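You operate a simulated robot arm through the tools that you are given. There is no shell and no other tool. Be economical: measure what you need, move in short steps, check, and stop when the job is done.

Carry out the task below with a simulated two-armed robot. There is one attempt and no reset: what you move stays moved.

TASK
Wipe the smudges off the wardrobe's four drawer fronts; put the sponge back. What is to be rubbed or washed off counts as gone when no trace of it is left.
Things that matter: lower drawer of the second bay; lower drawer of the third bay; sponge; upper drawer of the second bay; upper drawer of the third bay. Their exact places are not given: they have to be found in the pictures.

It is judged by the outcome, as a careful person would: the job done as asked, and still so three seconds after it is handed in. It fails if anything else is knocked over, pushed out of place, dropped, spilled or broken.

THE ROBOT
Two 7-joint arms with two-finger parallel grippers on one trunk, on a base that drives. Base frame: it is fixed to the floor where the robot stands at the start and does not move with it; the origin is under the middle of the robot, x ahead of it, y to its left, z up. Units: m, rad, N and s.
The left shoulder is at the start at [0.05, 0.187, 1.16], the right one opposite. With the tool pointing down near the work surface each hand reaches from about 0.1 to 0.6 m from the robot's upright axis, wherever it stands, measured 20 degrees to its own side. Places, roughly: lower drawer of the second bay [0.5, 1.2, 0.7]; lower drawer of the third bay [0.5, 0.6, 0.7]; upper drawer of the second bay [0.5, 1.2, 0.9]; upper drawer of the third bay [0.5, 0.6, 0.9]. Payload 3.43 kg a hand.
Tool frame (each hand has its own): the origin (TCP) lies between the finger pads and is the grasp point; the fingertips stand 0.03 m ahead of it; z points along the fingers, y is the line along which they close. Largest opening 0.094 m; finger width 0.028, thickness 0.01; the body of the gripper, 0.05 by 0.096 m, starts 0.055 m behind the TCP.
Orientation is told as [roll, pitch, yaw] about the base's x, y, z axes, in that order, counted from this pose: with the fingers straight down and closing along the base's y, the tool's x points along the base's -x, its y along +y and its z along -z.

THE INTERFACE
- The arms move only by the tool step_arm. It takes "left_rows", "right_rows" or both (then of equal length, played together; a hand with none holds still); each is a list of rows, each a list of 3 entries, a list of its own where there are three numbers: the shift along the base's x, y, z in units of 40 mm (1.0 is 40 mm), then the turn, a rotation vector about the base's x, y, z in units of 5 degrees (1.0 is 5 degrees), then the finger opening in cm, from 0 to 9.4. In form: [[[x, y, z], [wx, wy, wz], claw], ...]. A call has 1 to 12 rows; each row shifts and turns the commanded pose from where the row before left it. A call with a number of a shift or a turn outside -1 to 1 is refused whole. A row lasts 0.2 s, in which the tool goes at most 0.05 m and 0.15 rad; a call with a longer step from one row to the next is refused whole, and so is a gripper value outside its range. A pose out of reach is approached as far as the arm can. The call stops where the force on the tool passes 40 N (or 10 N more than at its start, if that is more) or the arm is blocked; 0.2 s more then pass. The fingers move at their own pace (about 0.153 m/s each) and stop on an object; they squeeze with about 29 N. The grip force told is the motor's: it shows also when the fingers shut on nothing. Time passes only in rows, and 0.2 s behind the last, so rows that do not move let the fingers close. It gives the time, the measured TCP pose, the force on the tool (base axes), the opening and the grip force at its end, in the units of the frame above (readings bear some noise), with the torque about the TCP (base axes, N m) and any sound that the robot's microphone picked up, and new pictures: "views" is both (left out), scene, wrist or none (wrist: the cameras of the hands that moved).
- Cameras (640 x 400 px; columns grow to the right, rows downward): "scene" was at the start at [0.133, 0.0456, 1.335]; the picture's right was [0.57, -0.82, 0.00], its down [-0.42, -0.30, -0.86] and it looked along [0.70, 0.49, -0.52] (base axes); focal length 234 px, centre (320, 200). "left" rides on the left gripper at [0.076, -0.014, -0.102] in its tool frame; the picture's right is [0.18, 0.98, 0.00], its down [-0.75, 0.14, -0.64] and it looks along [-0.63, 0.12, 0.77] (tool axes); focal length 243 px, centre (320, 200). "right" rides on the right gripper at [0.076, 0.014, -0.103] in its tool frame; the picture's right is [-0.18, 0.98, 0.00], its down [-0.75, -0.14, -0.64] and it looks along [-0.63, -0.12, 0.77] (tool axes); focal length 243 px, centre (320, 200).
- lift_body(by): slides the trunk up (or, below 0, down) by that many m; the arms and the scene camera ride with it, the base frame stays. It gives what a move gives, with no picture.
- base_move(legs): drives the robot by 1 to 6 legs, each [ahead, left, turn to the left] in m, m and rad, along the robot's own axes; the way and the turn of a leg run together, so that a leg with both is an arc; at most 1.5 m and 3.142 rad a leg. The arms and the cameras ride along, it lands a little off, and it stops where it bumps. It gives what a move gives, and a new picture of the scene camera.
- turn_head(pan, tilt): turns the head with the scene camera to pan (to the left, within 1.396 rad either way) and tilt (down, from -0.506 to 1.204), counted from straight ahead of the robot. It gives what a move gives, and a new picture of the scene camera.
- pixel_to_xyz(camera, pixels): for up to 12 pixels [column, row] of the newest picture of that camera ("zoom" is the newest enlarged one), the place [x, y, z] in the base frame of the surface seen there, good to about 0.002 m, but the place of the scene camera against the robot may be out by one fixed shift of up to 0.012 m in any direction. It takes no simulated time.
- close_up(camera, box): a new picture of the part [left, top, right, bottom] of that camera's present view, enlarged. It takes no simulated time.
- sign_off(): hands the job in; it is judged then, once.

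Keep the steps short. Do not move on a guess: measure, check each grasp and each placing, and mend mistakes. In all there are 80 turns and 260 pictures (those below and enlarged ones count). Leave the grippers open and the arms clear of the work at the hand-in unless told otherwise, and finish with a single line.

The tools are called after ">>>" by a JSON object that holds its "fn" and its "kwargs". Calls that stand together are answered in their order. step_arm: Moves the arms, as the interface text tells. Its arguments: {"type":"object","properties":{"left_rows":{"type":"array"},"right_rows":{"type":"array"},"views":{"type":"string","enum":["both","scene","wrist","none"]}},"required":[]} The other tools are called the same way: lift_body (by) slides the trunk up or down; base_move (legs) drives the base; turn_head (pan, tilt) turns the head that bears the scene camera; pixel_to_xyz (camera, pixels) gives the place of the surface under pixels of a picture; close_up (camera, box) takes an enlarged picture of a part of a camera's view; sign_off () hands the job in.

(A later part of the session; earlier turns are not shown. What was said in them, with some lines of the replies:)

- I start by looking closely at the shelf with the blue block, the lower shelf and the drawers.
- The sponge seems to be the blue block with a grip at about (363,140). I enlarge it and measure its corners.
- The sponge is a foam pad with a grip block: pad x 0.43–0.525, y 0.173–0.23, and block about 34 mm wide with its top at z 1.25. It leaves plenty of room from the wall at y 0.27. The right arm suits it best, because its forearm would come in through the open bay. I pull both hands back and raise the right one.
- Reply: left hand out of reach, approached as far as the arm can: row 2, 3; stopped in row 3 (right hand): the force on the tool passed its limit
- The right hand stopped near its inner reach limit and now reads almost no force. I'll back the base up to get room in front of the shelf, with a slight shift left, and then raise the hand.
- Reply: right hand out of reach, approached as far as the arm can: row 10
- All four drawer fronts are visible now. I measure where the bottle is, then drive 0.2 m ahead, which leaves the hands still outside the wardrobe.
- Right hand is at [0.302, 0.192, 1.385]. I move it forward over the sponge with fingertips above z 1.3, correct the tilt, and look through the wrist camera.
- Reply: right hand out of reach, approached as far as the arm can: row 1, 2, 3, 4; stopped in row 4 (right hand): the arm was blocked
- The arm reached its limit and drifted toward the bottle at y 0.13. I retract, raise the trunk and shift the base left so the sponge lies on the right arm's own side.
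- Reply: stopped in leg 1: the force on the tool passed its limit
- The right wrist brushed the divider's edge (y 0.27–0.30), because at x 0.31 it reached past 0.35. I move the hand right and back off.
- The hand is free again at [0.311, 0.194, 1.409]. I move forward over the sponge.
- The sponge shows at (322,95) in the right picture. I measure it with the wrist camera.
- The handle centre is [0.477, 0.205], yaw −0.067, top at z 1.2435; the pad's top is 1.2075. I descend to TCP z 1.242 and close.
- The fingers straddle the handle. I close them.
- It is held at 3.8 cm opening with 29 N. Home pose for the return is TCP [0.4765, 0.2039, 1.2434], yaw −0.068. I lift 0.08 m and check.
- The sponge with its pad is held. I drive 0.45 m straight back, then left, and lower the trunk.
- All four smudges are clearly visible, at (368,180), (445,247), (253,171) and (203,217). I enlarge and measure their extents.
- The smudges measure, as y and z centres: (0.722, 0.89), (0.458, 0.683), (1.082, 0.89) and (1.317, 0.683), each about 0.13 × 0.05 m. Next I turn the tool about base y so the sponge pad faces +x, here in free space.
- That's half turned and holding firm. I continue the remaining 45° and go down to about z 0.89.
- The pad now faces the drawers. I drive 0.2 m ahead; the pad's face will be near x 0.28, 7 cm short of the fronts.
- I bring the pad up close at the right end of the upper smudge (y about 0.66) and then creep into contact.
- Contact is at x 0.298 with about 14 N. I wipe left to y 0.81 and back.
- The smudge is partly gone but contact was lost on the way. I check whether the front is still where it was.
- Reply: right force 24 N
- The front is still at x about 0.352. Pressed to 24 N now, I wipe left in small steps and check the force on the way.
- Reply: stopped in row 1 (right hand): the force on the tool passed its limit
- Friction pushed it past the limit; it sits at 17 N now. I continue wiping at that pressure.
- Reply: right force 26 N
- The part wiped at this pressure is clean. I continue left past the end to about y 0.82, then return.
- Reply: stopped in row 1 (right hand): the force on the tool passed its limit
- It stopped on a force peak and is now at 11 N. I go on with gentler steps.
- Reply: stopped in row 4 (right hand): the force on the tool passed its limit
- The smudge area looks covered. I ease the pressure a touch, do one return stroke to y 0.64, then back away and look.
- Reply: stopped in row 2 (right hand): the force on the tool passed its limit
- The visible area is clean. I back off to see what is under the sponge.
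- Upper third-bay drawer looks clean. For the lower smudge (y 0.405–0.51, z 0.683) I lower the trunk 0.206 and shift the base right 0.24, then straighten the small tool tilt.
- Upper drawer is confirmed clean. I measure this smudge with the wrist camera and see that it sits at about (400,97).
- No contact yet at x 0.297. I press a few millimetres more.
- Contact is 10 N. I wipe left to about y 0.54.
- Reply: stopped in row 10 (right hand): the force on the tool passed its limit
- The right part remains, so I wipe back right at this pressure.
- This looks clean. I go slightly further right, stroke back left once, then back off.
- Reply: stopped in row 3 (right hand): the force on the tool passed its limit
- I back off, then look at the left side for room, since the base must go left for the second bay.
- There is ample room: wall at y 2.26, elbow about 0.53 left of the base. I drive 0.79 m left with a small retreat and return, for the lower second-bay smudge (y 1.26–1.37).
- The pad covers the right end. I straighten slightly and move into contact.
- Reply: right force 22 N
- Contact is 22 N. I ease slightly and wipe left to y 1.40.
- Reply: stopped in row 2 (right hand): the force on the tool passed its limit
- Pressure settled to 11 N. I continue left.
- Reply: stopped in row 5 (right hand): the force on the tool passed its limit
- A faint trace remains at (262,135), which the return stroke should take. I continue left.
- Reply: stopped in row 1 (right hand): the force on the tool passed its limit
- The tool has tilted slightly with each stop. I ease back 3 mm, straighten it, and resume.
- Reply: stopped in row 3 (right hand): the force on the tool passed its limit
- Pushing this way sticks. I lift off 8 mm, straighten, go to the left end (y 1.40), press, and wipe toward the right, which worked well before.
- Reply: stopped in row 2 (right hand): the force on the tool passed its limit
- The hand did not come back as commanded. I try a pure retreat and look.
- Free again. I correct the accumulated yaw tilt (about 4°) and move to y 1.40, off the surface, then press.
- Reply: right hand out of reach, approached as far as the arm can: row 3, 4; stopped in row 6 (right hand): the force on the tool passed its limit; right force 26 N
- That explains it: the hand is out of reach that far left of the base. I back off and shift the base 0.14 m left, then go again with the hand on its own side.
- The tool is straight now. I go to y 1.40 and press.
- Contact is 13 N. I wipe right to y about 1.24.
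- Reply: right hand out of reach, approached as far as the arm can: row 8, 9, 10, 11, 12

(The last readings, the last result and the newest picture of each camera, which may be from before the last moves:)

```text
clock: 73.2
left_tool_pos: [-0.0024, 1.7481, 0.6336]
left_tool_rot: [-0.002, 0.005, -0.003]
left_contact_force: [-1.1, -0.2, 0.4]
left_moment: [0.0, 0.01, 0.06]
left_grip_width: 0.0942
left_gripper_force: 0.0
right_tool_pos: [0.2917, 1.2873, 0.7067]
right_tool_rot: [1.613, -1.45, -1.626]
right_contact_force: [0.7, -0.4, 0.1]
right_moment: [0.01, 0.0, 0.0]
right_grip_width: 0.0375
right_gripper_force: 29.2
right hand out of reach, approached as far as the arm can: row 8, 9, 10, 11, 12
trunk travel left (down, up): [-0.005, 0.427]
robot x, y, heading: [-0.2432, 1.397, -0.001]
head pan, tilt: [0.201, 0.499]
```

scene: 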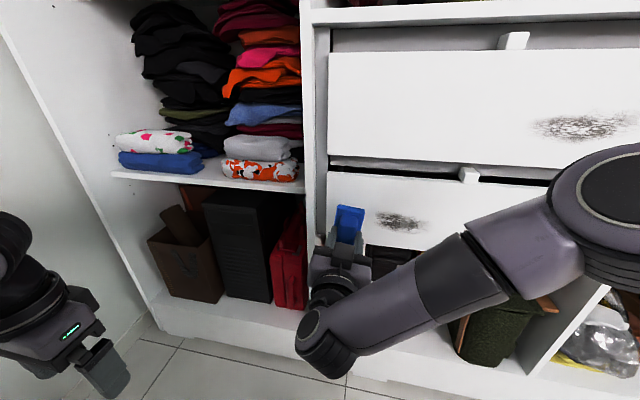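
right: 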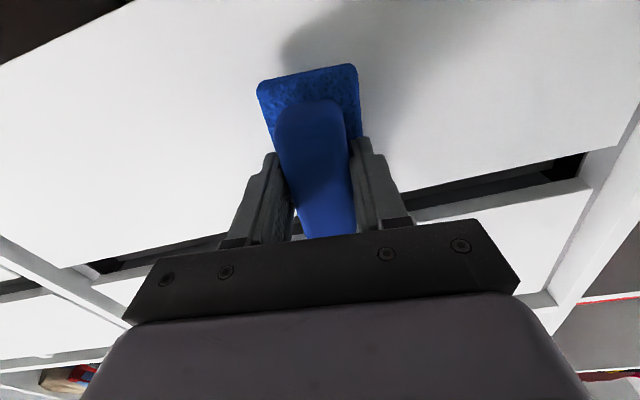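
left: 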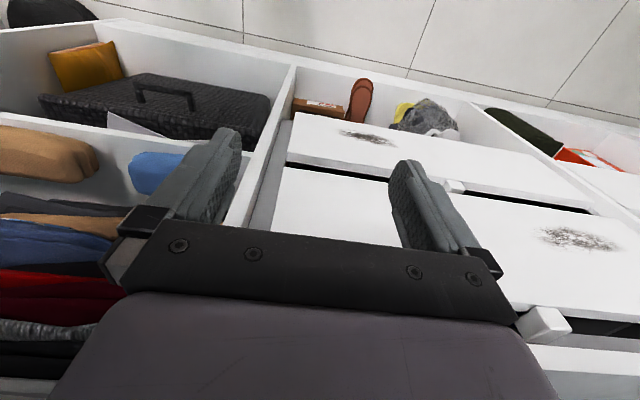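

It drifted up near its reach limit, but the surface looks clean. I back off and take enlarged looks.

>>> {"fn": "step_arm", "kwargs": {"right_rows": [[[-0.6, 0, 0], [0, 0, 0], 2], [[-0.6, 0.6, -0.3], [0, 0, 0], 2], [[0, 1, -0.3], [0, 0, 0], 2]]}}

>>> {"fn": "close_up", "kwargs": {"camera": "scene", "box": [300, 30, 640, 250]}}

>>> {"fn": "close_up", "kwargs": {"camera": "right", "box": [0, 0, 640, 250]}}

```text
clock: 74.0
left_tool_pos: [-0.0019, 1.7491, 0.6336]
left_tool_rot: [-0.002, 0.003, -0.003]
left_contact_force: [-0.3, -0.3, -1.2]
left_moment: [0.01, -0.01, -0.01]
left_grip_width: 0.0944
left_gripper_force: 0.2
right_tool_pos: [0.2436, 1.3514, 0.6826]
right_tool_rot: [1.642, -1.452, -1.652]
right_contact_force: [0.0, 0.2, -0.6]
right_moment: [0.0, 0.03, 0.02]
right_grip_width: 0.0375
right_gripper_force: 29.3
trunk travel left (down, up): [-0.005, 0.427]
robot x, y, heading: [-0.2409, 1.3994, -0.005]
head pan, tilt: [0.201, 0.499]
```

scene: 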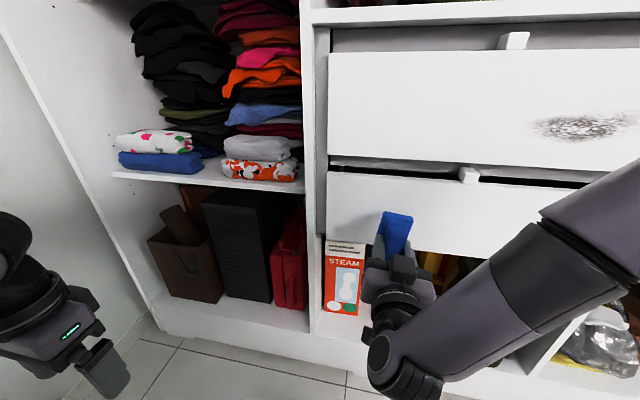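
right: 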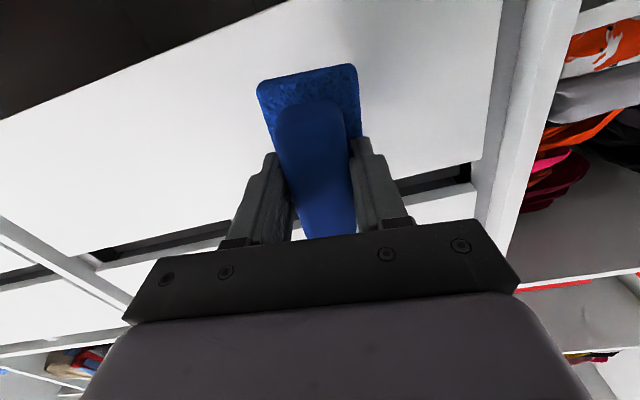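

```text
1.82 times, centred on (470, 140) of scene
```

zoom: 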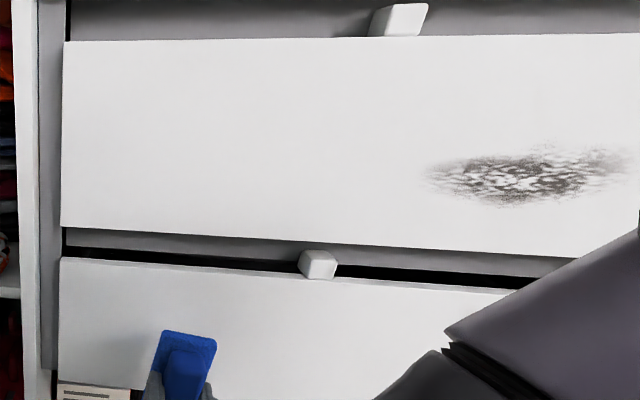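

```text
1.00 times, centred on (320, 125) of right
```

zoom: 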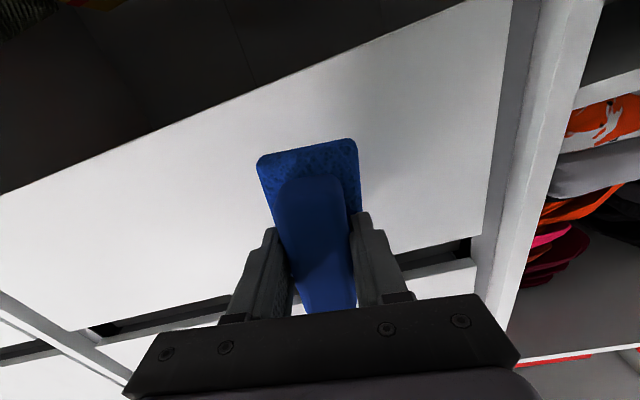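

The lower second-bay front is clean where seen. Now the upper smudge (y 1.015–1.15, z 0.89): trunk up 0.207 and base right 0.30.

>>> {"fn": "lift_body", "kwargs": {"by": 0.207}}

>>> {"fn": "base_move", "kwargs": {"legs": [[0, -0.31, 0]]}}

>>> {"fn": "close_up", "kwargs": {"camera": "right", "box": [0, 0, 640, 300]}}

```text
clock: 76.2
left_tool_pos: [-0.0023, 1.7488, 0.8396]
left_tool_rot: [-0.003, 0.004, -0.006]
left_contact_force: [0.9, 0.4, 0.5]
left_moment: [-0.04, -0.02, -0.02]
left_grip_width: 0.0939
left_gripper_force: 0.0
right_tool_pos: [0.2441, 1.3518, 0.8904]
right_tool_rot: [1.637, -1.453, -1.646]
right_contact_force: [0.0, 0.4, -0.9]
right_moment: [0.0, -0.01, -0.05]
right_grip_width: 0.0377
right_gripper_force: 29.1
trunk travel left (down, up): [-0.212, 0.22]
robot x, y, heading: [-0.2447, 1.3938, -0.004]
head pan, tilt: [0.201, 0.499]
```

```text
clock: 78.3
left_tool_pos: [-0.0041, 1.4394, 0.8398]
left_tool_rot: [-0.002, 0.004, 0.0]
left_contact_force: [-0.3, -0.9, -0.3]
left_moment: [0.04, 0.0, -0.04]
left_grip_width: 0.0938
left_gripper_force: 0.1
right_tool_pos: [0.2425, 1.0412, 0.8894]
right_tool_rot: [1.636, -1.45, -1.647]
right_contact_force: [0.1, -0.9, -0.7]
right_moment: [0.01, 0.04, 0.01]
right_grip_width: 0.0375
right_gripper_force: 29.3
trunk travel left (down, up): [-0.212, 0.22]
robot x, y, heading: [-0.2447, 1.0832, -0.006]
head pan, tilt: [0.201, 0.499]
```

scene: 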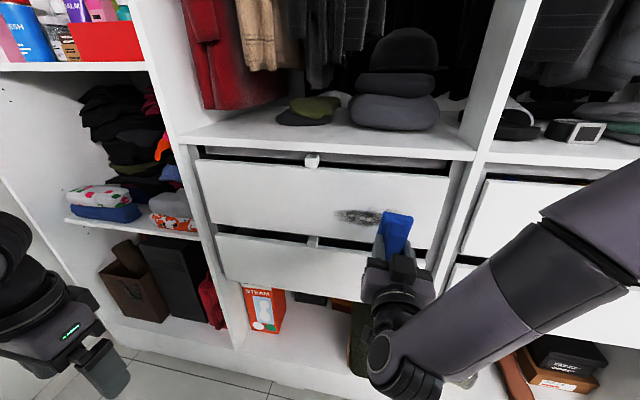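

```text
1.00 times, centred on (320, 150) of right
```

zoom: 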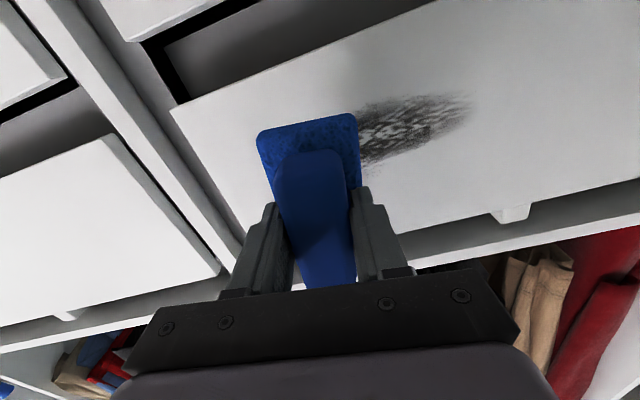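

The lower front in that bay shows clean in the scene. I move 0.025 right and into contact.

>>> {"fn": "step_arm", "kwargs": {"right_rows": [[[0.5, -0.65, 0], [0, 0, 0], 2], [[0.7, 0, 0], [0, 0, 0], 2], [[0.15, 0, 0], [0, 0, 0], 2], [[0.08, 0, 0], [0, 0, 0], 2], [[0.06, 0, 0], [0, 0, 0], 2], [[0, 0, 0], [0, 0, 0], 2]], "views": "none"}}

```text
clock: 79.7
left_tool_pos: [-0.0032, 1.4384, 0.84]
left_tool_rot: [-0.001, 0.005, 0.0]
left_contact_force: [-0.5, 0.0, -0.4]
left_moment: [0.01, 0.02, -0.02]
left_grip_width: 0.094
left_gripper_force: 0.0
right_tool_pos: [0.302, 1.0169, 0.8885]
right_tool_rot: [1.637, -1.452, -1.644]
right_contact_force: [0.5, 0.3, -0.4]
right_moment: [0.02, -0.02, 0.02]
right_grip_width: 0.0378
right_gripper_force: 28.7
trunk travel left (down, up): [-0.212, 0.22]
robot x, y, heading: [-0.2461, 1.0868, -0.004]
head pan, tilt: [0.201, 0.499]
```

>>> {"fn": "step_arm", "kwargs": {"right_rows": [[[0.06, 0, 0], [0, 0, 0], 2], [[0.03, 0, 0], [0, 0, 0], 2], [[0, 0, 0], [0, 0, 0], 2]], "views": "none"}}

```text
clock: 80.5
left_tool_pos: [-0.0035, 1.4387, 0.84]
left_tool_rot: [-0.002, 0.003, -0.002]
left_contact_force: [0.4, -0.1, 0.4]
left_moment: [0.02, -0.01, 0.0]
left_grip_width: 0.0942
left_gripper_force: 0.1
right_tool_pos: [0.305, 1.0159, 0.8899]
right_tool_rot: [1.632, -1.453, -1.64]
right_contact_force: [-12.0, -2.9, -1.1]
right_moment: [0.0, -0.08, 0.07]
right_grip_width: 0.0375
right_gripper_force: 29.2
trunk travel left (down, up): [-0.212, 0.22]
robot x, y, heading: [-0.2442, 1.0867, -0.003]
head pan, tilt: [0.201, 0.499]
```

Contact is 12 N. I wipe left to y about 1.17.

>>> {"fn": "step_arm", "kwargs": {"right_rows": [[[0, 0.25, 0], [0, 0, 0], 2], [[0, 0.35, 0], [0, 0, 0], 2], [[0, 0.35, 0], [0, 0, 0], 2], [[0, 0.35, 0], [0, 0, 0], 2], [[0, 0.35, 0], [0, 0, 0], 2], [[0, 0.35, 0], [0, 0, 0], 2], [[0, 0.35, 0], [0, 0, 0], 2], [[0, 0.35, 0], [0, 0, 0], 2], [[0, 0.35, 0], [0, 0, 0], 2], [[0, 0.35, 0], [0, 0, 0], 2], [[0, 0.35, 0], [0, 0, 0], 2], [[0, 0.2, 0], [0, 0, 0], 2]], "views": "wrist"}}

```text
clock: 82.9
left_tool_pos: [-0.0045, 1.439, 0.8412]
left_tool_rot: [-0.002, 0.002, -0.001]
left_contact_force: [0.2, -0.4, 0.7]
left_moment: [-0.02, 0.02, -0.01]
left_grip_width: 0.0941
left_gripper_force: 0.0
right_tool_pos: [0.3047, 1.1595, 0.8907]
right_tool_rot: [1.588, -1.447, -1.605]
right_contact_force: [-15.2, -2.3, 4.2]
right_moment: [0.03, -0.57, 0.24]
right_grip_width: 0.0377
right_gripper_force: 28.5
trunk travel left (down, up): [-0.212, 0.22]
robot x, y, heading: [-0.2455, 1.0875, -0.002]
head pan, tilt: [0.201, 0.499]
stopped in row 12 (right hand): the force on the tool passed its limit (the readings are from after the stop); the commanded pose is now the measured one
```

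right: 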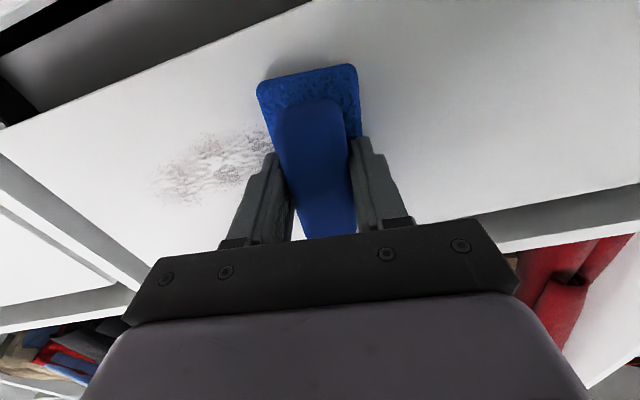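

Traces remain to the right. I make the return stroke at this pressure.

>>> {"fn": "step_arm", "kwargs": {"right_rows": [[[0, -0.25, 0], [0, 0, 0], 2], [[0, -0.35, 0], [0, 0, 0], 2], [[0, -0.35, 0], [0, 0, 0], 2], [[0, -0.35, 0], [0, 0, 0], 2], [[0, -0.35, 0], [0, 0, 0], 2], [[0, -0.35, 0], [0, 0, 0], 2], [[0, -0.35, 0], [0, 0, 0], 2], [[0, -0.35, 0], [0, 0, 0], 2], [[0, -0.35, 0], [0, 0, 0], 2], [[0, -0.35, 0], [0, 0, 0], 2], [[0, -0.35, 0], [0, 0, 0], 2], [[0, -0.2, 0], [0, 0, 0], 2]], "views": "wrist"}}

```text
clock: 85.5
left_tool_pos: [-0.0047, 1.4386, 0.8406]
left_tool_rot: [-0.004, 0.002, -0.001]
left_contact_force: [0.3, 0.4, 0.2]
left_moment: [0.01, -0.03, 0.0]
left_grip_width: 0.094
left_gripper_force: 0.1
right_tool_pos: [0.3044, 1.0043, 0.8901]
right_tool_rot: [1.581, -1.448, -1.595]
right_contact_force: [-14.5, 11.1, -0.5]
right_moment: [-0.03, 0.01, 0.4]
right_grip_width: 0.0376
right_gripper_force: 28.8
trunk travel left (down, up): [-0.212, 0.22]
robot x, y, heading: [-0.2421, 1.0898, -0.003]
head pan, tilt: [0.201, 0.499]
```

right: 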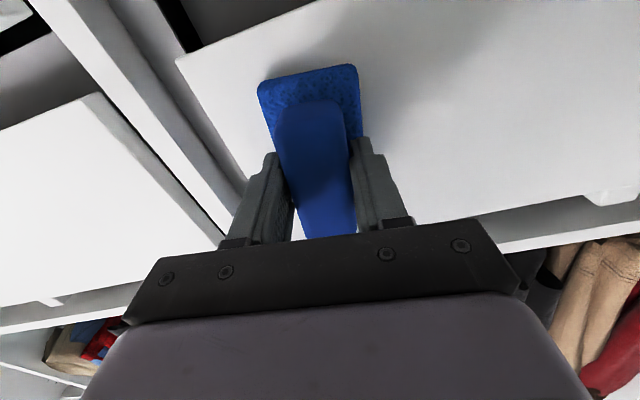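

It looks clean. I back off with the arm, drive back 0.25 m, and inspect all four fronts.

>>> {"fn": "step_arm", "kwargs": {"right_rows": [[[-0.5, 0, 0], [0, 0, 0], 2], [[-0.8, 0, 0], [0, 0, 0], 2], [[0, 0, 0], [0, 0, 0], 2]], "views": "none"}}

>>> {"fn": "base_move", "kwargs": {"legs": [[-0.25, 0, 0], [0, -0.36, 0]]}}

>>> {"fn": "close_up", "kwargs": {"camera": "scene", "box": [100, 100, 340, 250]}}

>>> {"fn": "close_up", "kwargs": {"camera": "scene", "box": [310, 110, 550, 260]}}

```text
clock: 86.3
left_tool_pos: [-0.0037, 1.4396, 0.8406]
left_tool_rot: [-0.002, 0.003, -0.001]
left_contact_force: [0.3, 0.0, -0.3]
left_moment: [0.02, 0.01, -0.02]
left_grip_width: 0.094
left_gripper_force: 0.1
right_tool_pos: [0.2525, 1.0015, 0.8881]
right_tool_rot: [1.581, -1.449, -1.595]
right_contact_force: [0.1, 0.7, -0.3]
right_moment: [0.02, 0.04, -0.01]
right_grip_width: 0.0374
right_gripper_force: 29.0
trunk travel left (down, up): [-0.212, 0.22]
robot x, y, heading: [-0.2509, 1.0882, -0.001]
head pan, tilt: [0.201, 0.499]
```

```text
clock: 90.0
left_tool_pos: [-0.2563, 1.0851, 0.8396]
left_tool_rot: [-0.003, 0.003, 0.003]
left_contact_force: [-0.1, -0.5, 0.2]
left_moment: [-0.01, -0.02, 0.03]
left_grip_width: 0.0941
left_gripper_force: 0.0
right_tool_pos: [0.0036, 0.6486, 0.8894]
right_tool_rot: [1.572, -1.447, -1.581]
right_contact_force: [0.0, -0.5, -0.8]
right_moment: [0.0, 0.01, 0.0]
right_grip_width: 0.0374
right_gripper_force: 29.0
trunk travel left (down, up): [-0.212, 0.22]
robot x, y, heading: [-0.4948, 0.7314, 0.003]
head pan, tilt: [0.201, 0.499]
```

scene: 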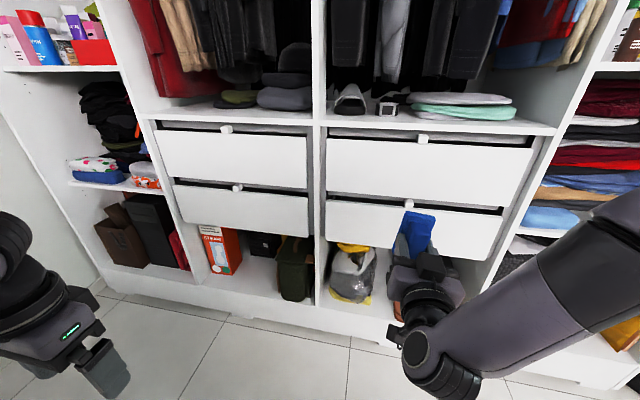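

```text
2.67 times, centred on (220, 175) of scene
```

zoom: 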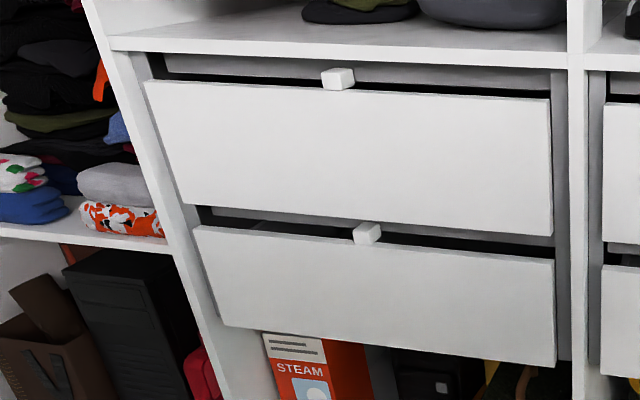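

```text
2.67 times, centred on (430, 185) of scene
```

zoom: 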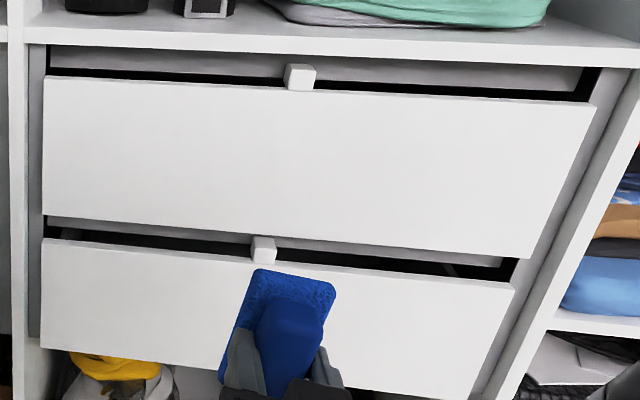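

All four fronts look clean. I take tight enlargements of the four spots to check for faint traces.

>>> {"fn": "close_up", "kwargs": {"camera": "scene", "box": [245, 140, 305, 177]}}

>>> {"fn": "close_up", "kwargs": {"camera": "scene", "box": [180, 180, 260, 230]}}

>>> {"fn": "close_up", "kwargs": {"camera": "scene", "box": [328, 145, 428, 207]}}

>>> {"fn": "close_up", "kwargs": {"camera": "scene", "box": [425, 200, 505, 250]}}

```text
10.67 times, centred on (275, 158) of scene
```

zoom: 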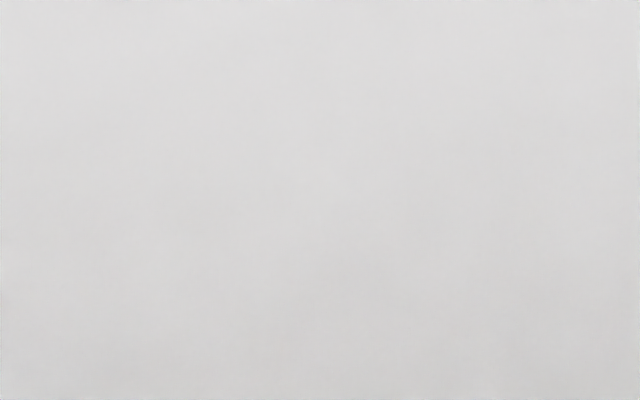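

```text
8.00 times, centred on (220, 205) of scene
```

zoom: 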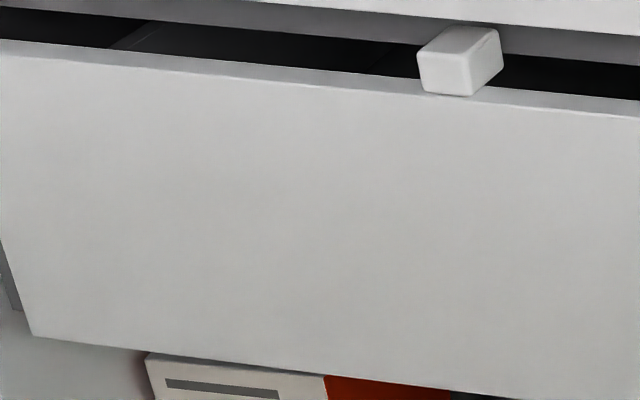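

```text
6.40 times, centred on (378, 176) of scene
```

zoom: 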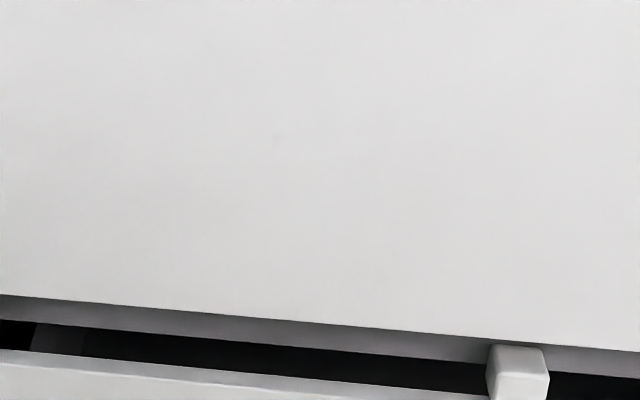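

```text
8.00 times, centred on (465, 225) of scene
```

zoom: 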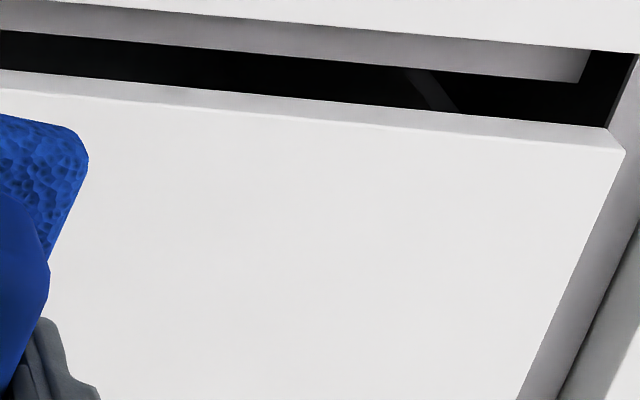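

In the third picture I suspect an extremely faint speck at (278,135), so I enlarge there.

>>> {"fn": "close_up", "kwargs": {"camera": "scene", "box": [356, 156, 388, 176]}}

>>> {"fn": "pixel_to_xyz", "kwargs": {"camera": "scene", "pixels": [[371, 166], [340, 165], [400, 170], [465, 225], [220, 205], [275, 158]]}}

```text
16.00 times, centred on (372, 166) of scene
```

zoom: 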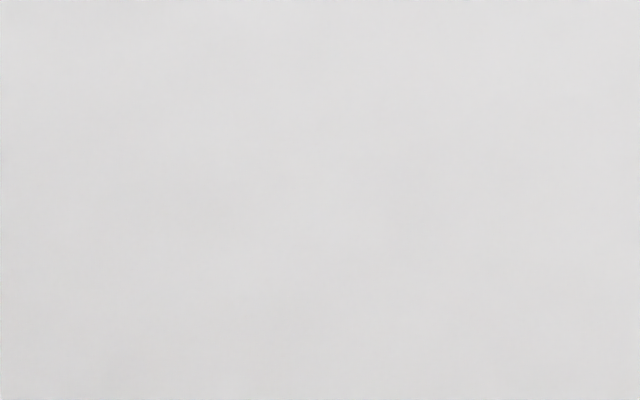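

```text
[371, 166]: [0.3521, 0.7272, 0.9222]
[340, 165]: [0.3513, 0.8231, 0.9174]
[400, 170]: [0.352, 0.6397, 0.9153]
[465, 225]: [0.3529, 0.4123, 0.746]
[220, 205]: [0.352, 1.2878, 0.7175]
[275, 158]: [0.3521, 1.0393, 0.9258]
```

All four are clean and the drawer fronts remain at x 0.352. Now I return the sponge, first turning the tool back to pointing down while rising.

>>> {"fn": "step_arm", "kwargs": {"right_rows": [[[0, 0, 0.3], [0, 1, 0], 2], [[0, 0, 0.3], [0, 1, 0], 2], [[0, 0, 0.3], [0, 1, 0], 2], [[0, 0, 0.3], [0, 1, 0], 2], [[0, 0, 0.3], [0, 1, 0], 2], [[0, 0, 0.3], [0, 1, 0], 2], [[0, 0, 0.3], [0, 1, 0], 2], [[0, 0, 0.3], [0, 1, 0], 2], [[0, 0, 0.4], [0, 1, 0], 2]], "views": "none"}}

>>> {"fn": "step_arm", "kwargs": {"right_rows": [[[0, 0, 0.4], [0, 1, 0], 2], [[0, 0, 0.4], [0, 1, 0], 2], [[0, 0, 0.4], [0, 1, 0], 2], [[0, 0, 0.4], [0, 1, 0], 2], [[0, 0, 0.4], [0, 1, 0], 2], [[0, 0, 0.4], [0, 1, 0], 2], [[0, 0, 0], [0, 1, 0], 2], [[0, 0, 0], [0, 1, 0], 2], [[0, 0, 0], [0, 0.9, 0], 2]], "views": "scene"}}

>>> {"fn": "close_up", "kwargs": {"camera": "scene", "box": [320, 130, 540, 268]}}

```text
clock: 92.0
left_tool_pos: [-0.2555, 1.085, 0.8406]
left_tool_rot: [-0.002, 0.004, 0.003]
left_contact_force: [-0.6, -0.1, -1.2]
left_moment: [0.0, -0.03, -0.03]
left_grip_width: 0.0943
left_gripper_force: 0.0
right_tool_pos: [0.0056, 0.6499, 1.0009]
right_tool_rot: [0.111, -0.776, -0.171]
right_contact_force: [-0.9, 0.0, 0.0]
right_moment: [-0.01, -0.02, 0.03]
right_grip_width: 0.0373
right_gripper_force: 29.1
trunk travel left (down, up): [-0.212, 0.22]
robot x, y, heading: [-0.4939, 0.7312, 0.002]
head pan, tilt: [0.201, 0.499]
```

```text
clock: 94.0
left_tool_pos: [-0.2549, 1.0847, 0.8406]
left_tool_rot: [-0.001, 0.002, 0.003]
left_contact_force: [-0.2, 0.4, 0.2]
left_moment: [-0.02, 0.01, 0.03]
left_grip_width: 0.094
left_gripper_force: 0.0
right_tool_pos: [0.0037, 0.6494, 1.0965]
right_tool_rot: [-0.008, -0.009, -0.123]
right_contact_force: [-0.2, 0.3, -0.8]
right_moment: [-0.01, -0.01, 0.0]
right_grip_width: 0.0374
right_gripper_force: 29.5
trunk travel left (down, up): [-0.212, 0.22]
robot x, y, heading: [-0.4975, 0.7281, 0.002]
head pan, tilt: [0.201, 0.499]
```

scene: 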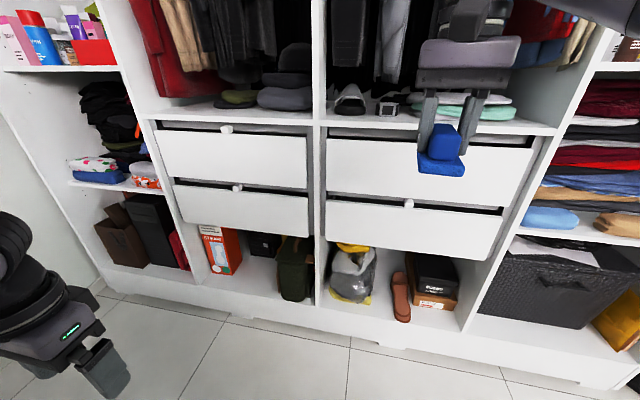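

```text
2.90 times, centred on (430, 199) of scene
```

zoom: 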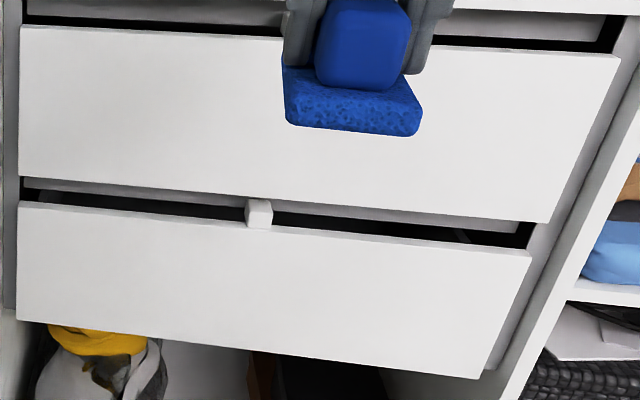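

Everything is clean. I fix the yaw to −0.068, raise the trunk, and drive right 0.46 while still clear of the wardrobe.

>>> {"fn": "lift_body", "kwargs": {"by": 0.219}}

>>> {"fn": "base_move", "kwargs": {"legs": [[0, -0.455, 0], [0.2, 0, 0]]}}

>>> {"fn": "step_arm", "kwargs": {"right_rows": [[[0, 0, 0.3], [0.05, 0.1, 0.3], 2], [[0, 0, 0.2], [0.05, 0, 0.33], 2], [[0, 0, 0], [0, 0, 0], 2]], "views": "wrist"}}

```text
clock: 96.3
left_tool_pos: [-0.2548, 1.084, 1.0597]
left_tool_rot: [-0.002, 0.001, 0.002]
left_contact_force: [-0.4, 0.4, 0.4]
left_moment: [0.02, -0.03, -0.04]
left_grip_width: 0.0939
left_gripper_force: 0.1
right_tool_pos: [0.0036, 0.6483, 1.3158]
right_tool_rot: [-0.009, -0.011, -0.123]
right_contact_force: [-0.2, 1.0, -0.5]
right_moment: [-0.02, -0.01, -0.02]
right_grip_width: 0.0375
right_gripper_force: 28.7
trunk travel left (down, up): [-0.431, 0.001]
robot x, y, heading: [-0.4969, 0.731, 0.003]
head pan, tilt: [0.201, 0.499]
```

```text
clock: 100.3
left_tool_pos: [-0.0521, 0.6289, 1.0586]
left_tool_rot: [-0.001, 0.005, 0.0]
left_contact_force: [0.7, -0.5, 0.4]
left_moment: [0.02, 0.04, 0.0]
left_grip_width: 0.0944
left_gripper_force: 0.0
right_tool_pos: [0.2055, 0.1925, 1.3152]
right_tool_rot: [-0.01, -0.008, -0.126]
right_contact_force: [-0.5, -0.1, -1.5]
right_moment: [-0.02, 0.01, 0.01]
right_grip_width: 0.0376
right_gripper_force: 28.5
trunk travel left (down, up): [-0.431, 0.001]
robot x, y, heading: [-0.2953, 0.2777, 0.005]
head pan, tilt: [0.201, 0.499]
```

scene: 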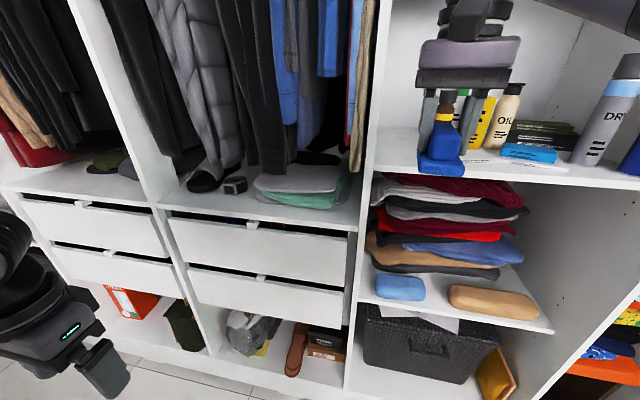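

```text
clock: 101.1
left_tool_pos: [-0.0539, 0.6287, 1.0598]
left_tool_rot: [-0.001, 0.004, 0.0]
left_contact_force: [0.0, 0.2, 0.2]
left_moment: [0.0, 0.0, -0.01]
left_grip_width: 0.094
left_gripper_force: 0.0
right_tool_pos: [0.205, 0.1921, 1.3373]
right_tool_rot: [-0.003, -0.002, -0.072]
right_contact_force: [-0.4, 0.5, -0.8]
right_moment: [0.0, -0.01, 0.01]
right_grip_width: 0.0378
right_gripper_force: 29.1
trunk travel left (down, up): [-0.431, 0.001]
robot x, y, heading: [-0.2958, 0.2758, 0.001]
head pan, tilt: [0.201, 0.499]
```

right: 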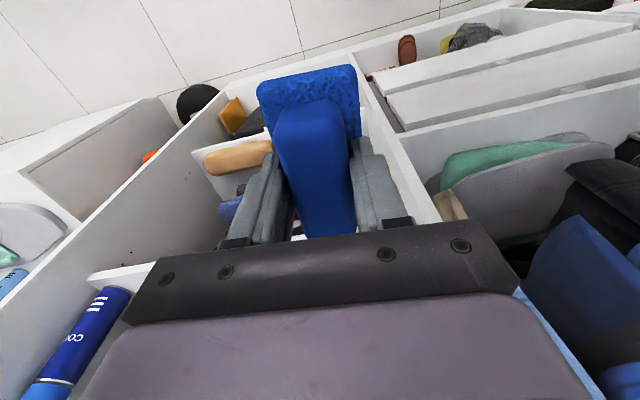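

The hand is at y 0.192, z 1.337, yaw −0.072. I nudge y by +0.01 and drive ahead 0.26.

>>> {"fn": "step_arm", "kwargs": {"right_rows": [[[0, 0.25, 0], [0, 0, 0], 2], [[0, 0, 0], [0, 0, 0], 2]], "views": "none"}}

>>> {"fn": "base_move", "kwargs": {"legs": [[0.26, 0, 0]]}}

```text
clock: 101.7
left_tool_pos: [-0.0524, 0.6276, 1.0595]
left_tool_rot: [-0.003, 0.003, 0.0]
left_contact_force: [-0.4, -0.2, 0.1]
left_moment: [0.02, -0.02, 0.0]
left_grip_width: 0.0939
left_gripper_force: 0.1
right_tool_pos: [0.2052, 0.2033, 1.3367]
right_tool_rot: [-0.001, -0.001, -0.071]
right_contact_force: [0.2, -0.1, -0.9]
right_moment: [0.02, 0.0, 0.02]
right_grip_width: 0.0376
right_gripper_force: 29.4
trunk travel left (down, up): [-0.431, 0.001]
robot x, y, heading: [-0.2983, 0.2772, 0.001]
head pan, tilt: [0.201, 0.499]
```

```text
clock: 103.5
left_tool_pos: [0.2048, 0.628, 1.0585]
left_tool_rot: [-0.001, 0.004, -0.003]
left_contact_force: [0.3, 0.7, -0.1]
left_moment: [0.01, -0.01, 0.01]
left_grip_width: 0.0939
left_gripper_force: 0.1
right_tool_pos: [0.4639, 0.2015, 1.3352]
right_tool_rot: [-0.001, 0.0, -0.073]
right_contact_force: [-0.1, 0.1, -1.5]
right_moment: [0.0, 0.04, -0.02]
right_grip_width: 0.0375
right_gripper_force: 29.2
trunk travel left (down, up): [-0.431, 0.001]
robot x, y, heading: [-0.0332, 0.276, -0.004]
head pan, tilt: [0.201, 0.499]
```

scene: 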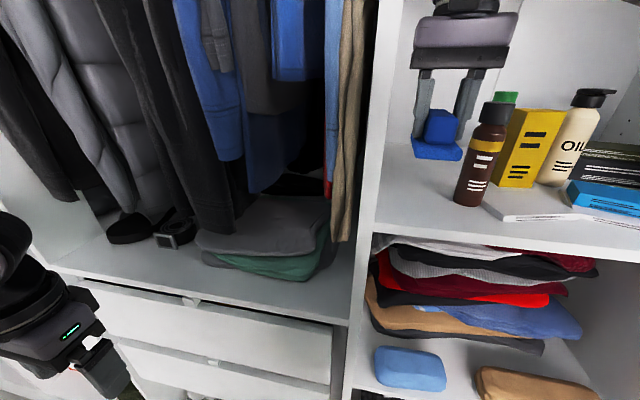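

At [0.464, 0.2015, 1.335]. I move to the home x and y and descend to just above the shelf.

>>> {"fn": "step_arm", "kwargs": {"right_rows": [[[0.31, 0.06, -0.5], [0, 0, 0.05], 2], [[0, 0, -0.8], [0, 0, 0], 2], [[0, 0, -0.7], [0, 0, 0], 2], [[0, 0, -0.2], [0, 0, 0], 2], [[0, 0, 0], [0, 0, 0], 2]], "views": "none"}}

```text
clock: 104.7
left_tool_pos: [0.2055, 0.6274, 1.0594]
left_tool_rot: [-0.001, 0.004, -0.002]
left_contact_force: [0.4, -0.5, -0.2]
left_moment: [0.01, 0.01, 0.01]
left_grip_width: 0.094
left_gripper_force: 0.0
right_tool_pos: [0.476, 0.2044, 1.2493]
right_tool_rot: [-0.002, 0.001, -0.068]
right_contact_force: [-0.3, -0.7, -1.0]
right_moment: [0.01, 0.0, -0.02]
right_grip_width: 0.0373
right_gripper_force: 28.9
trunk travel left (down, up): [-0.431, 0.001]
robot x, y, heading: [-0.0363, 0.2752, 0.002]
head pan, tilt: [0.201, 0.499]
```

>>> {"fn": "step_arm", "kwargs": {"right_rows": [[[0, 0, -0.08], [0, 0, 0], 2], [[0, 0, -0.06], [0, 0, 0], 2], [[0, 0, 0], [0, 0, 0], 2]], "views": "both"}}

```text
clock: 105.5
left_tool_pos: [0.2055, 0.6278, 1.06]
left_tool_rot: [-0.002, 0.003, -0.002]
left_contact_force: [0.5, -0.3, 0.3]
left_moment: [0.02, -0.02, 0.0]
left_grip_width: 0.094
left_gripper_force: 0.0
right_tool_pos: [0.4754, 0.2023, 1.2425]
right_tool_rot: [-0.003, -0.002, -0.068]
right_contact_force: [0.1, 0.8, -0.8]
right_moment: [-0.01, 0.01, 0.0]
right_grip_width: 0.0376
right_gripper_force: 29.5
trunk travel left (down, up): [-0.431, 0.001]
robot x, y, heading: [-0.0378, 0.2778, 0.003]
head pan, tilt: [0.201, 0.499]
```

scene: 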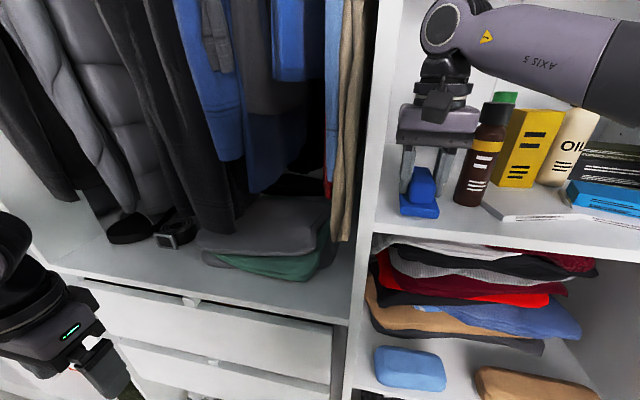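
right: 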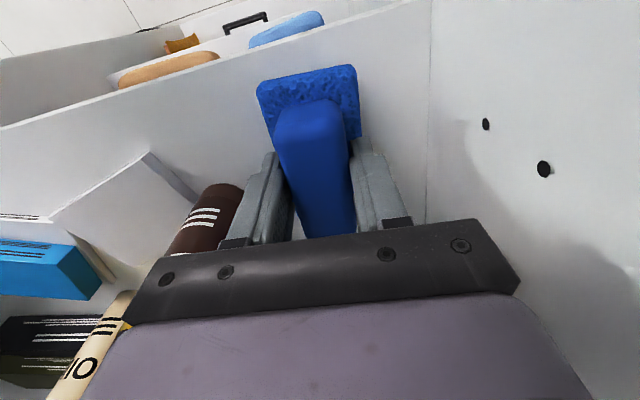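

No contact force yet; the sponge was pushed slightly into the grip. I lower by millimetres until it touches.

>>> {"fn": "step_arm", "kwargs": {"right_rows": [[[0, 0, -0.04], [0, 0, 0], 2], [[0, 0, -0.04], [0, 0, 0], 2], [[0, 0, 0], [0, 0, 0], 2]], "views": "none"}}

```text
clock: 106.3
left_tool_pos: [0.2061, 0.6282, 1.0595]
left_tool_rot: [-0.001, 0.003, -0.001]
left_contact_force: [-0.5, -0.7, 0.0]
left_moment: [-0.03, 0.0, 0.01]
left_grip_width: 0.0938
left_gripper_force: 0.0
right_tool_pos: [0.4755, 0.2039, 1.24]
right_tool_rot: [-0.001, -0.002, -0.068]
right_contact_force: [-0.1, -0.5, -0.1]
right_moment: [0.02, 0.04, -0.01]
right_grip_width: 0.0375
right_gripper_force: 28.8
trunk travel left (down, up): [-0.431, 0.001]
robot x, y, heading: [-0.0403, 0.2754, -0.0]
head pan, tilt: [0.201, 0.499]
```

>>> {"fn": "step_arm", "kwargs": {"right_rows": [[[0, 0, -0.04], [0, 0, 0], 2], [[0, 0, -0.03], [0, 0, 0], 2], [[0, 0, 0], [0, 0, 0], 2]], "views": "none"}}

>>> {"fn": "close_up", "kwargs": {"camera": "scene", "box": [380, 140, 490, 230]}}

```text
clock: 107.1
left_tool_pos: [0.2056, 0.6289, 1.0598]
left_tool_rot: [-0.001, 0.005, -0.001]
left_contact_force: [0.3, 0.3, 0.3]
left_moment: [0.0, -0.02, 0.0]
left_grip_width: 0.0938
left_gripper_force: 0.0
right_tool_pos: [0.476, 0.2036, 1.2368]
right_tool_rot: [-0.003, -0.001, -0.069]
right_contact_force: [0.5, -0.4, 0.7]
right_moment: [0.05, -0.1, -0.03]
right_grip_width: 0.0374
right_gripper_force: 29.5
trunk travel left (down, up): [-0.431, 0.001]
robot x, y, heading: [-0.0352, 0.2743, -0.008]
head pan, tilt: [0.201, 0.499]
```

```text
4.44 times, centred on (435, 185) of scene
```

zoom: 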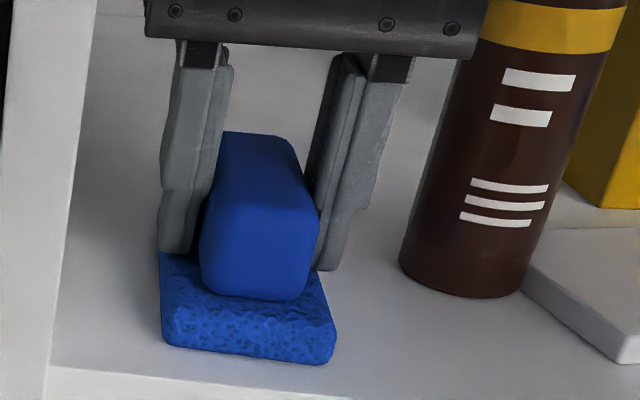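

It appears to be on the shelf with a slight force. One more millimetre to confirm.

>>> {"fn": "step_arm", "kwargs": {"right_rows": [[[0, 0, -0.03], [0, 0, 0], 2], [[0, 0, 0], [0, 0, 0], 2]], "views": "none"}}

```text
clock: 107.7
left_tool_pos: [0.2054, 0.6277, 1.0607]
left_tool_rot: [-0.002, 0.002, -0.003]
left_contact_force: [-0.2, 0.8, 0.2]
left_moment: [0.0, 0.0, -0.04]
left_grip_width: 0.0942
left_gripper_force: 0.1
right_tool_pos: [0.476, 0.2036, 1.2363]
right_tool_rot: [-0.001, -0.003, -0.068]
right_contact_force: [4.4, -0.8, 12.9]
right_moment: [-0.06, 0.09, 0.01]
right_grip_width: 0.0374
right_gripper_force: 29.6
trunk travel left (down, up): [-0.431, 0.001]
robot x, y, heading: [-0.0384, 0.2758, 0.001]
head pan, tilt: [0.201, 0.499]
```

It touches the shelf with 13 N. I release, opening to 6 cm.

>>> {"fn": "step_arm", "kwargs": {"right_rows": [[[0, 0, 0.02], [0, 0, 0], 6], [[0, 0, 0], [0, 0, 0], 6], [[0, 0, 0.5], [0, 0, 0], 6], [[0, 0, 0.8], [0, 0, 0], 6], [[0, 0, 0.9], [0, 0, 0], 6]]}}

```text
clock: 108.9
left_tool_pos: [0.205, 0.6276, 1.0581]
left_tool_rot: [-0.002, 0.003, -0.001]
left_contact_force: [0.0, 0.4, -1.2]
left_moment: [0.03, 0.02, -0.02]
left_grip_width: 0.0938
left_gripper_force: 0.1
right_tool_pos: [0.4748, 0.206, 1.3256]
right_tool_rot: [0.0, -0.004, -0.067]
right_contact_force: [-0.3, -0.3, 0.4]
right_moment: [-0.01, -0.01, 0.0]
right_grip_width: 0.0597
right_gripper_force: 0.0
trunk travel left (down, up): [-0.431, 0.001]
robot x, y, heading: [-0.0387, 0.2739, -0.003]
head pan, tilt: [0.201, 0.499]
```

scene: 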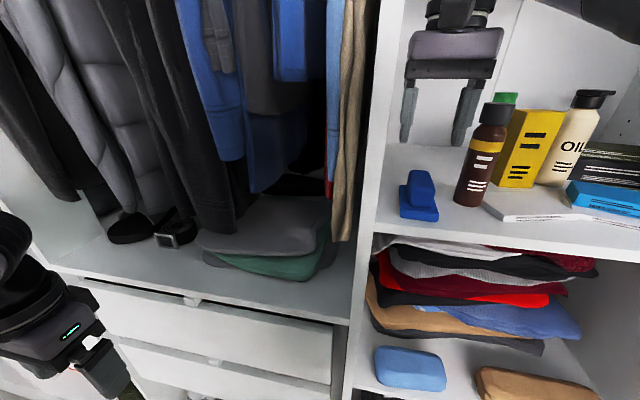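
right: 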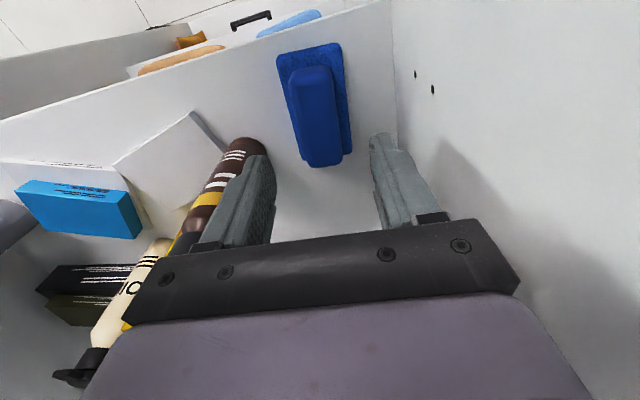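

The sponge stands on the shelf. I compare its place with where it was (handle centre [0.477, 0.205]).

>>> {"fn": "pixel_to_xyz", "kwargs": {"camera": "right", "pixels": [[292, 75], [326, 72], [308, 158], [340, 155], [315, 110], [280, 60], [338, 48], [290, 130]]}}

>>> {"fn": "close_up", "kwargs": {"camera": "scene", "box": [380, 140, 490, 230]}}

```text
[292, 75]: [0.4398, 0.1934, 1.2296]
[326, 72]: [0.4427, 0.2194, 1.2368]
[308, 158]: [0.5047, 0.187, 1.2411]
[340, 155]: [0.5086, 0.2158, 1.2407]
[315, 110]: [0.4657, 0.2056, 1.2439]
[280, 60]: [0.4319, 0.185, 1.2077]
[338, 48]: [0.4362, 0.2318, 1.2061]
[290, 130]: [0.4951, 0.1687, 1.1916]
```

```text
4.44 times, centred on (435, 185) of scene
```

zoom: 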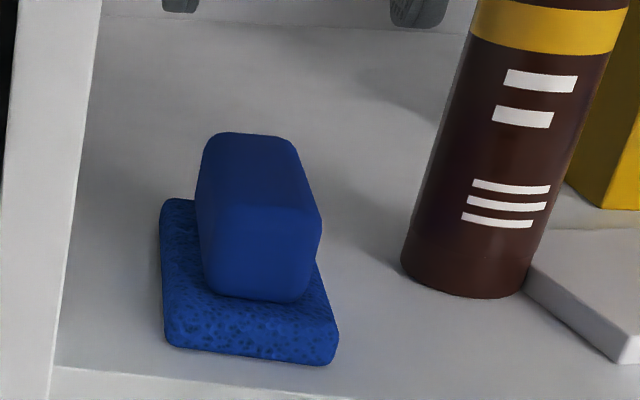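

The sponge is back within about 2 mm. I drive straight back out, then take a last look at everything.

>>> {"fn": "base_move", "kwargs": {"legs": [[-0.45, 0, 0]]}}

>>> {"fn": "step_arm", "kwargs": {"right_rows": [[[0, 0, 0], [0, 0, 0], 9.4], [[0, 0, 0], [0, 0, 0], 9.4]], "views": "none"}}

>>> {"fn": "turn_head", "kwargs": {"pan": 0.5, "tilt": 0.5}}

>>> {"fn": "close_up", "kwargs": {"camera": "scene", "box": [120, 130, 440, 330]}}

```text
clock: 111.7
left_tool_pos: [-0.2448, 0.6284, 1.0601]
left_tool_rot: [-0.003, 0.004, -0.006]
left_contact_force: [0.3, -0.5, 0.5]
left_moment: [-0.02, -0.03, 0.01]
left_grip_width: 0.0941
left_gripper_force: 0.1
right_tool_pos: [0.0239, 0.2045, 1.3255]
right_tool_rot: [0.0, -0.002, -0.072]
right_contact_force: [-0.2, -0.5, 0.3]
right_moment: [0.01, 0.0, 0.01]
right_grip_width: 0.0601
right_gripper_force: 0.0
trunk travel left (down, up): [-0.431, 0.001]
robot x, y, heading: [-0.483, 0.2774, -0.008]
head pan, tilt: [0.201, 0.499]
```

scene: 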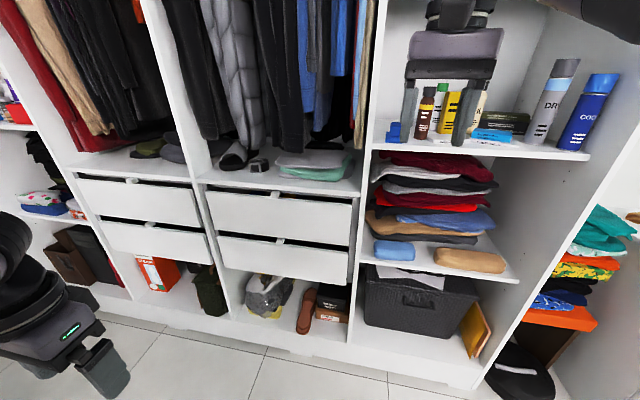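

```text
clock: 112.3
left_tool_pos: [-0.2449, 0.6291, 1.0594]
left_tool_rot: [-0.001, 0.005, -0.006]
left_contact_force: [-0.8, 0.0, -0.7]
left_moment: [0.03, 0.01, 0.03]
left_grip_width: 0.094
left_gripper_force: 0.1
right_tool_pos: [0.0235, 0.2056, 1.324]
right_tool_rot: [0.0, -0.003, -0.073]
right_contact_force: [0.6, 0.3, 0.2]
right_moment: [-0.03, 0.04, 0.02]
right_grip_width: 0.0938
right_gripper_force: 0.0
trunk travel left (down, up): [-0.431, 0.001]
robot x, y, heading: [-0.4855, 0.2751, -0.007]
head pan, tilt: [0.201, 0.499]
```

```text
clock: 113.1
left_tool_pos: [-0.2443, 0.629, 1.0589]
left_tool_rot: [-0.002, 0.002, -0.005]
left_contact_force: [-0.1, -0.2, 0.2]
left_moment: [0.0, 0.01, 0.01]
left_grip_width: 0.0941
left_gripper_force: 0.1
right_tool_pos: [0.024, 0.2053, 1.3251]
right_tool_rot: [-0.001, 0.0, -0.073]
right_contact_force: [-0.5, -0.1, -0.6]
right_moment: [0.01, 0.0, -0.02]
right_grip_width: 0.094
right_gripper_force: 0.0
trunk travel left (down, up): [-0.431, 0.001]
robot x, y, heading: [-0.485, 0.2762, -0.006]
head pan, tilt: [0.499, 0.499]
```

scene: 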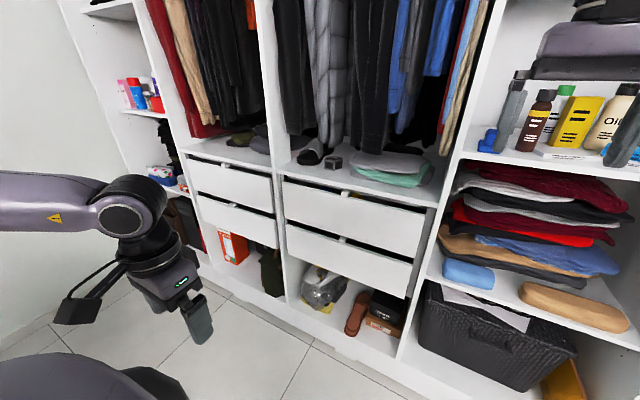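

```text
2.00 times, centred on (280, 230) of scene
```

zoom: 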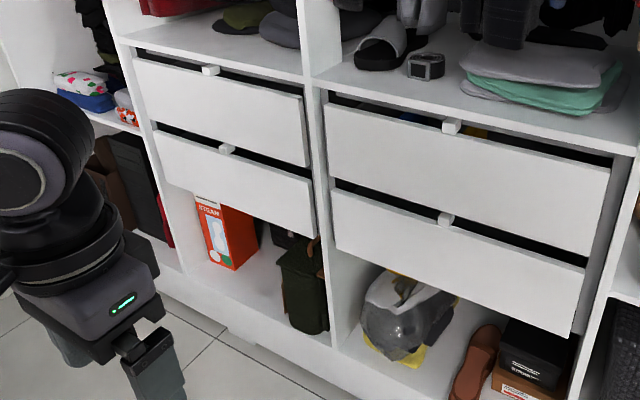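

All four fronts are clean, nothing else looks moved, the sponge is in its place, and both grippers are open and clear. I hand in.

>>> {"fn": "sign_off", "kwargs": {}}

```text
The job is handed in.
```

The smudges are wiped off all four drawer fronts with no trace visible in the enlarged pictures, and the sponge is back on its shelf within about 2 mm of where it stood.
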